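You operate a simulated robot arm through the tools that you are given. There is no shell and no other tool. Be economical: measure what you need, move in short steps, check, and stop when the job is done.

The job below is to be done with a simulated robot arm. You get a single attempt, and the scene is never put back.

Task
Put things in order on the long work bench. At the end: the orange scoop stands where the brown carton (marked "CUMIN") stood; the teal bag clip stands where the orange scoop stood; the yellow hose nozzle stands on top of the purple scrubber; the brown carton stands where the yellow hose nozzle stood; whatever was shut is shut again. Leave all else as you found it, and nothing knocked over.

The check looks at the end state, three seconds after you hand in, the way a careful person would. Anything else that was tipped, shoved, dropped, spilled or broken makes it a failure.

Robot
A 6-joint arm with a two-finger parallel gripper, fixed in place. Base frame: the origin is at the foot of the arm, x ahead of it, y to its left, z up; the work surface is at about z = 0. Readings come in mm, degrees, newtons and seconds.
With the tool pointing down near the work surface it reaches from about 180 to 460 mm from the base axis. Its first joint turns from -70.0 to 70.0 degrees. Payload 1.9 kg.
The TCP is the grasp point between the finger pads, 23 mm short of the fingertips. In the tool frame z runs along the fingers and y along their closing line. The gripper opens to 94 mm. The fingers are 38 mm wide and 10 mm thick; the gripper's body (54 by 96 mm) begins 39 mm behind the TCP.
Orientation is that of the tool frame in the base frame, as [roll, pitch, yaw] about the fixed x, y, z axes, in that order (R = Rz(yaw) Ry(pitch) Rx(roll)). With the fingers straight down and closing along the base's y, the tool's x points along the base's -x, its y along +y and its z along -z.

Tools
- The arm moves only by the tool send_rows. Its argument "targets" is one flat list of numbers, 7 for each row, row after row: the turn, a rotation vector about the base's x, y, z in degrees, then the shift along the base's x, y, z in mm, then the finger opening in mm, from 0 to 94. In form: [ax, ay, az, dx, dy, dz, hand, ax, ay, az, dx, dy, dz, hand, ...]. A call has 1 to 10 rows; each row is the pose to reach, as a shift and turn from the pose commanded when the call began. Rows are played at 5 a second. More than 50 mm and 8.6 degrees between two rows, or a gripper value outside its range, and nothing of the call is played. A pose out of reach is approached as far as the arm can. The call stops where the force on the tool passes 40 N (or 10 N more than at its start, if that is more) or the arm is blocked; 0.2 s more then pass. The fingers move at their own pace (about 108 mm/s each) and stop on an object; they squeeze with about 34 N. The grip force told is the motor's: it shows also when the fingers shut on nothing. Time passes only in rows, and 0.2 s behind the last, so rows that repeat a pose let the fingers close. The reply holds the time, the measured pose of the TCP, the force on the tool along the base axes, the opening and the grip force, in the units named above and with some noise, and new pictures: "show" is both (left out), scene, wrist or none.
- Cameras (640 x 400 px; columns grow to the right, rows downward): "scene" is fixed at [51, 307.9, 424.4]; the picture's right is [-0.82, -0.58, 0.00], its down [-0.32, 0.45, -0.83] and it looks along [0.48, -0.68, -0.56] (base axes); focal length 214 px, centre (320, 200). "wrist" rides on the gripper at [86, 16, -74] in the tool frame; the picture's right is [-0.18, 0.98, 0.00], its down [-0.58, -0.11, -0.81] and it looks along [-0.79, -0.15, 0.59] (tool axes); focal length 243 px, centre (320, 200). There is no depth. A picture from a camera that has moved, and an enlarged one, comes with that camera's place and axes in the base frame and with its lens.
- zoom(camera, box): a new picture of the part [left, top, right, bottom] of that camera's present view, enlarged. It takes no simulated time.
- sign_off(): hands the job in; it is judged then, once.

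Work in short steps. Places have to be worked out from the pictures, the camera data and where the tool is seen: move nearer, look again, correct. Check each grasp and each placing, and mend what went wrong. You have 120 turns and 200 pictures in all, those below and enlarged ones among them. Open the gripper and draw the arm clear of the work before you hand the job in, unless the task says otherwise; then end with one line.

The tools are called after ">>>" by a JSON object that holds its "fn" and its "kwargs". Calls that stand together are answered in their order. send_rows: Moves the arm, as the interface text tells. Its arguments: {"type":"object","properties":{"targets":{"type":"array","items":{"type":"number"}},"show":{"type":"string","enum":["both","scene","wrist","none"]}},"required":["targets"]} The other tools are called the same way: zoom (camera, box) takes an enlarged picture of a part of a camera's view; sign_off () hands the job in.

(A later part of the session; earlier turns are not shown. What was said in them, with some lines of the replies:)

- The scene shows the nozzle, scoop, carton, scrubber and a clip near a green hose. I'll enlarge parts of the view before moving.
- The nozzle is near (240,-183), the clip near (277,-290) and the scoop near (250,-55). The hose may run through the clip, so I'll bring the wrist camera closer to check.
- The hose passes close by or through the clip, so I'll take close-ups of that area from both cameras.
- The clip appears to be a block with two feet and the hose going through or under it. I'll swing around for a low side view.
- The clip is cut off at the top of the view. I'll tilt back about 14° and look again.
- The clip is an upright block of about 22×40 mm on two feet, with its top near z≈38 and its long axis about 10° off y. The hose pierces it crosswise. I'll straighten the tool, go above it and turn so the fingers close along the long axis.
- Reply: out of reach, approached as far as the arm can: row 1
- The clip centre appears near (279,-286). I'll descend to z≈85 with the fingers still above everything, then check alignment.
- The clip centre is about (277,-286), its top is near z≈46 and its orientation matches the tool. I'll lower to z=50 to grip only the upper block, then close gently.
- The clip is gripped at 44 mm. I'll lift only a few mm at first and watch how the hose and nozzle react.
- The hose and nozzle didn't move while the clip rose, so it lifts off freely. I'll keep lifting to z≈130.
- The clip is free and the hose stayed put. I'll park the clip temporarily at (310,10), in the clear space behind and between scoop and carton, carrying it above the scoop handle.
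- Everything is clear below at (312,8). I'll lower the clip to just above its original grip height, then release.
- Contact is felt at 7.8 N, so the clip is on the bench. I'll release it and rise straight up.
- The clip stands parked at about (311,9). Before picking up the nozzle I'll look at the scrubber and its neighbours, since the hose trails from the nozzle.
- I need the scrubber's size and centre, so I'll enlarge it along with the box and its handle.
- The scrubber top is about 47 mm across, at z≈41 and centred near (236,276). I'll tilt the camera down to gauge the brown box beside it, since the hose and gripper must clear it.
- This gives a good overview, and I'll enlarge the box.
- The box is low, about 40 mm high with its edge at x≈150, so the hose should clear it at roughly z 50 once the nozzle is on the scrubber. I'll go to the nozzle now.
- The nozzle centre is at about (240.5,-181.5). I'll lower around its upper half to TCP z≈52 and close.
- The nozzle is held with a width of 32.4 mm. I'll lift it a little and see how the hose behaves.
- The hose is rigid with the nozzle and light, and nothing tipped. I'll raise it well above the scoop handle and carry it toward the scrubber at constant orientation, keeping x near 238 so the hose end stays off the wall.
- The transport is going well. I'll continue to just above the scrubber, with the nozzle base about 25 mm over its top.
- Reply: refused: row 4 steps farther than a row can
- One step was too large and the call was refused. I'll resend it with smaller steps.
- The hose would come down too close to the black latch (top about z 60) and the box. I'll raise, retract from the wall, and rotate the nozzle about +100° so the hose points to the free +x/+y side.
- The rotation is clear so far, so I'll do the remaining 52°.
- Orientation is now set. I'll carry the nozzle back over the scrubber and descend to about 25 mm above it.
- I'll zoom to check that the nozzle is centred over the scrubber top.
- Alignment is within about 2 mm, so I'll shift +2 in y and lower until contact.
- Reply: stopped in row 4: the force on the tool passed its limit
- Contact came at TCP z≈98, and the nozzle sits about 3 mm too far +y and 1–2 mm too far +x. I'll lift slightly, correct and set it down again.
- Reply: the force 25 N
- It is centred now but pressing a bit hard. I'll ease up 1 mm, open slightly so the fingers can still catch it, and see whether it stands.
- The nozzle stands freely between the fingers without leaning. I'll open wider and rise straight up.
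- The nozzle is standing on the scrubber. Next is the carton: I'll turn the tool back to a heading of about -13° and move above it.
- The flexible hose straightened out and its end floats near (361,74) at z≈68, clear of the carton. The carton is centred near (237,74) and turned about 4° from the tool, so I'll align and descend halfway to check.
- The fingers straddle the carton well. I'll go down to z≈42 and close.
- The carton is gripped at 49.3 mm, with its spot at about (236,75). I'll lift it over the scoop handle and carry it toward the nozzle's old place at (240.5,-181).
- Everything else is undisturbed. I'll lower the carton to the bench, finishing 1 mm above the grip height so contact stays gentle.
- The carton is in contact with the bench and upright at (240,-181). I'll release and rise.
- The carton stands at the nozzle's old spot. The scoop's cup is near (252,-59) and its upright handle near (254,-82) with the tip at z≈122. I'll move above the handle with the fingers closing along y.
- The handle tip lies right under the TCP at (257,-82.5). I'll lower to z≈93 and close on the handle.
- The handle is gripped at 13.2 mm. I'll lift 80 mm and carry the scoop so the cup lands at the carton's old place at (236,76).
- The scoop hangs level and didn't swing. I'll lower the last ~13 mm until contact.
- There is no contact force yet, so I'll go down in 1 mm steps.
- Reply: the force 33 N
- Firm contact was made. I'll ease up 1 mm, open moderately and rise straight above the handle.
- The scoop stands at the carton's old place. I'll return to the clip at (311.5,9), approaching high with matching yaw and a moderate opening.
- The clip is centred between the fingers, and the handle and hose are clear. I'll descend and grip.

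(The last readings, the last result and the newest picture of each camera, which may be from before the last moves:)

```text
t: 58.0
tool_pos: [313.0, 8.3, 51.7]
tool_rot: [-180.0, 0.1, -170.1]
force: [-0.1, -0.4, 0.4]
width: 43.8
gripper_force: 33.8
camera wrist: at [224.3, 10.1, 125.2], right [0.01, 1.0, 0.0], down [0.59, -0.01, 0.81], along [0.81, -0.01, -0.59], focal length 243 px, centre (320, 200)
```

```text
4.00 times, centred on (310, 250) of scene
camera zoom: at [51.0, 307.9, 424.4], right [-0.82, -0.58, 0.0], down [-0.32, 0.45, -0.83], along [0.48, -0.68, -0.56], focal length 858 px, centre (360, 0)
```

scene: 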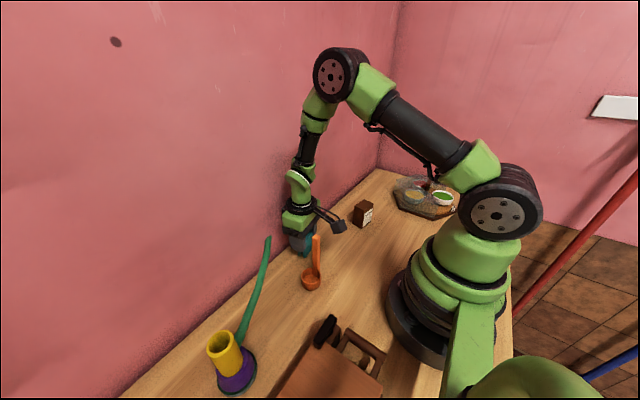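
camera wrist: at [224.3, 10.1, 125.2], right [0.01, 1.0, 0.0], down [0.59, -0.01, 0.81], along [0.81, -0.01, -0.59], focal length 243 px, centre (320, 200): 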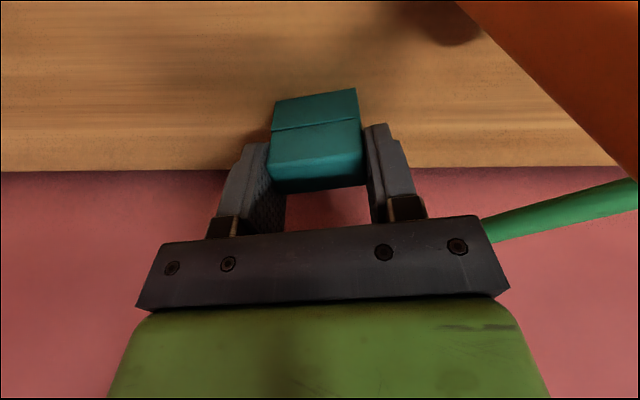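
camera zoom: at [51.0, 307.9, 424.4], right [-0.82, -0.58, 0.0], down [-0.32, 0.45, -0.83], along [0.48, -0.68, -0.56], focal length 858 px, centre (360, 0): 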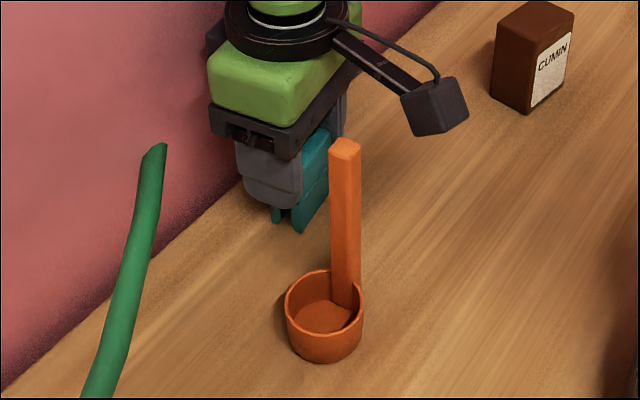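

The clip is gripped at 43.8 mm. I'll lift clear and carry it to the scoop's old spot at (251,-60).

>>> {"fn": "send_rows", "kwargs": {"targets": [0, 0, 0, 0, 0, 40, 30, 0, 0, 0, 0, 0, 85, 30, 0, 0, 0, 0, -35, 85, 30, 0, 0, 0, -30, -68, 85, 30, 0, 0, 0, -61, -68, 80, 30, 0, 0, 0, -61, -68, 40, 30, 0, 0, 0, -61, -68, 10, 30], "show": "both"}}

>>> {"fn": "zoom", "kwargs": {"camera": "scene", "box": [280, 170, 400, 270]}}

```text
t: 59.6
tool_pos: [250.6, -56.2, 61.3]
tool_rot: [-179.9, 0.2, -170.2]
force: [-0.1, -0.2, 0.2]
width: 43.6
gripper_force: 34.1
camera wrist: at [162.7, -54.4, 134.8], right [0.01, 1.0, 0.0], down [0.59, -0.01, 0.81], along [0.81, -0.01, -0.59], focal length 243 px, centre (320, 200)
```

scene: 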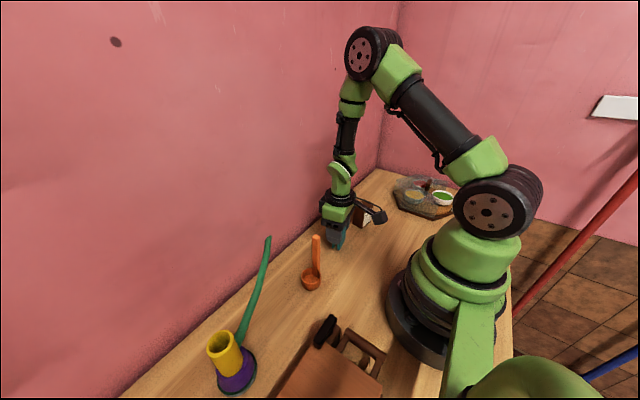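
wrist: 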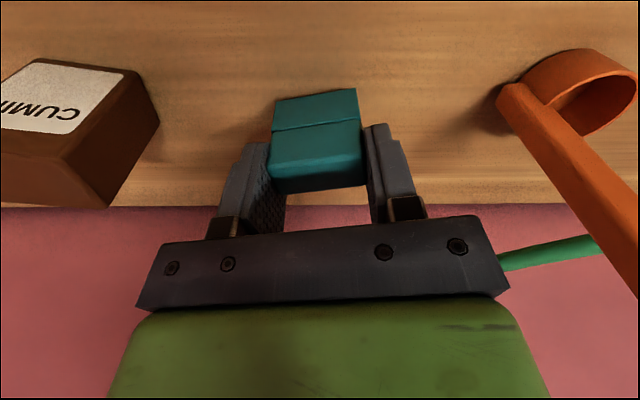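

```text
4.00 times, centred on (340, 220) of scene
camera zoom: at [51.0, 307.9, 424.4], right [-0.82, -0.58, 0.0], down [-0.32, 0.45, -0.83], along [0.48, -0.68, -0.56], focal length 858 px, centre (240, 120)
```

zoom: 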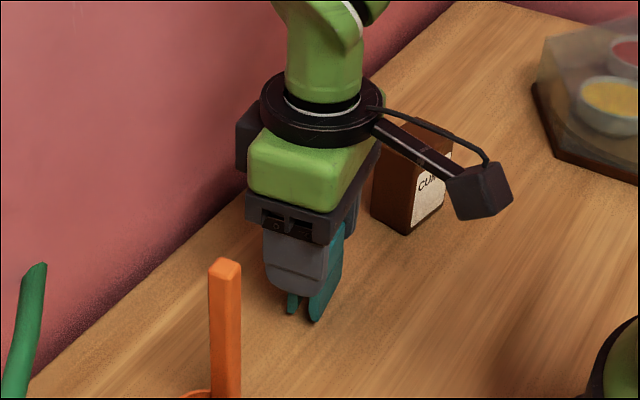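

The clip is just above the bench. I'll shift -3 in y and lower to contact.

>>> {"fn": "send_rows", "kwargs": {"targets": [0, 0, 0, 0, -3, -5, 30, 0, 0, 0, 0, -3, -9, 30, 0, 0, 0, 0, -3, -10.5, 30, 0, 0, 0, 0, -3, -10.5, 30], "show": "none"}}

```text
t: 60.6
tool_pos: [252.7, -61.8, 50.4]
tool_rot: [180.0, 0.2, -170.2]
force: [-5.1, 3.9, 30.2]
width: 43.8
gripper_force: 34.1
```

The clip is on the bench. I'll ease up 1 mm, release with a moderate opening and rise.

>>> {"fn": "send_rows", "kwargs": {"targets": [0, 0, 0, 0, 0, 1, 30, 0, 0, 0, 0, 0, 1, 55, 0, 0, 0, 0, 0, 1, 70, 0, 0, 0, 0, 0, 20, 70, 0, 0, 0, 0, 0, 60, 70, 0, 0, 0, 0, 0, 105, 80, 0, 0, 0, -10, 0, 150, 80, 0, 0, 0, -30, -10, 190, 94], "show": "both"}}

>>> {"fn": "zoom", "kwargs": {"camera": "scene", "box": [280, 170, 400, 300]}}

>>> {"fn": "zoom", "kwargs": {"camera": "scene", "box": [180, 220, 380, 400]}}

```text
t: 62.4
tool_pos: [222.3, -70.5, 240.5]
tool_rot: [-179.9, 0.0, -170.1]
force: [0.6, 0.2, 1.2]
width: 93.8
gripper_force: 0.1
camera wrist: at [134.5, -68.9, 314.3], right [0.01, 1.0, 0.0], down [0.59, -0.01, 0.81], along [0.81, -0.01, -0.59], focal length 243 px, centre (320, 200)
```

scene: 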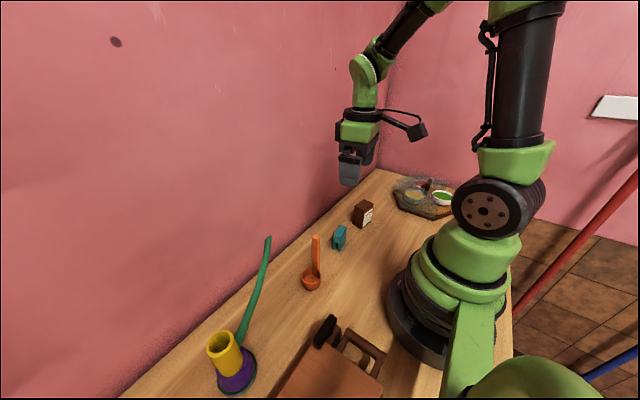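
wrist: 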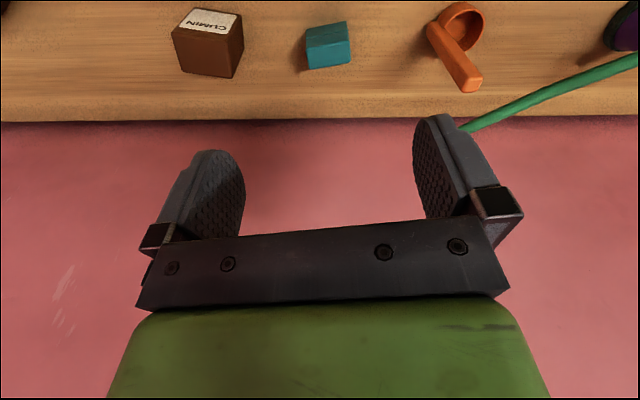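

```text
3.08 times, centred on (340, 235) of scene
camera zoom: at [51.0, 307.9, 424.4], right [-0.82, -0.58, 0.0], down [-0.32, 0.45, -0.83], along [0.48, -0.68, -0.56], focal length 660 px, centre (258, 92)
```

zoom: 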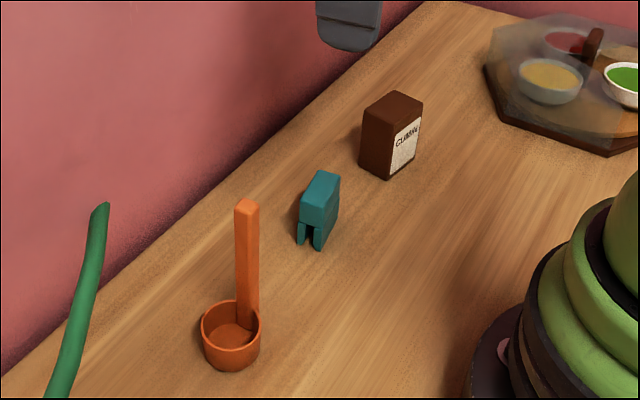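

```text
2.22 times, centred on (280, 310) of scene
camera zoom: at [51.0, 307.9, 424.4], right [-0.82, -0.58, 0.0], down [-0.32, 0.45, -0.83], along [0.48, -0.68, -0.56], focal length 477 px, centre (409, -44)
```

zoom: 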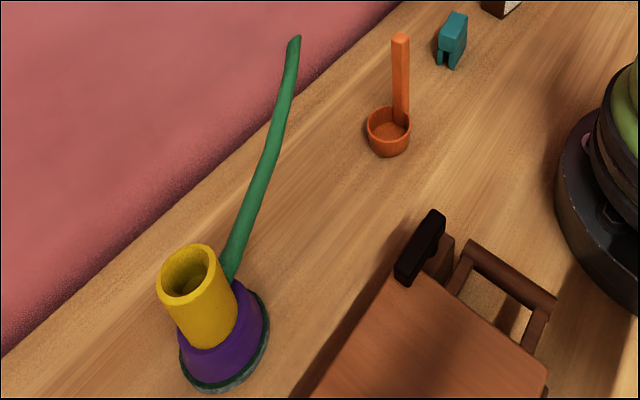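

All four items stand in place: clip near (252,-61), carton near (240,-182), scoop cup near (236,77), nozzle upright on the scrubber. Nothing was opened, the gripper is open and the arm is clear, so I'm handing in.

>>> {"fn": "sign_off", "kwargs": {}}

```text
The job is handed in.
```

I've handed the job in. The scoop stands where the carton was, the clip where the scoop was and the carton where the nozzle was. The nozzle stands on the scrubber with its hose now pointing another way. I opened nothing, and the last pictures showed nothing knocked over.
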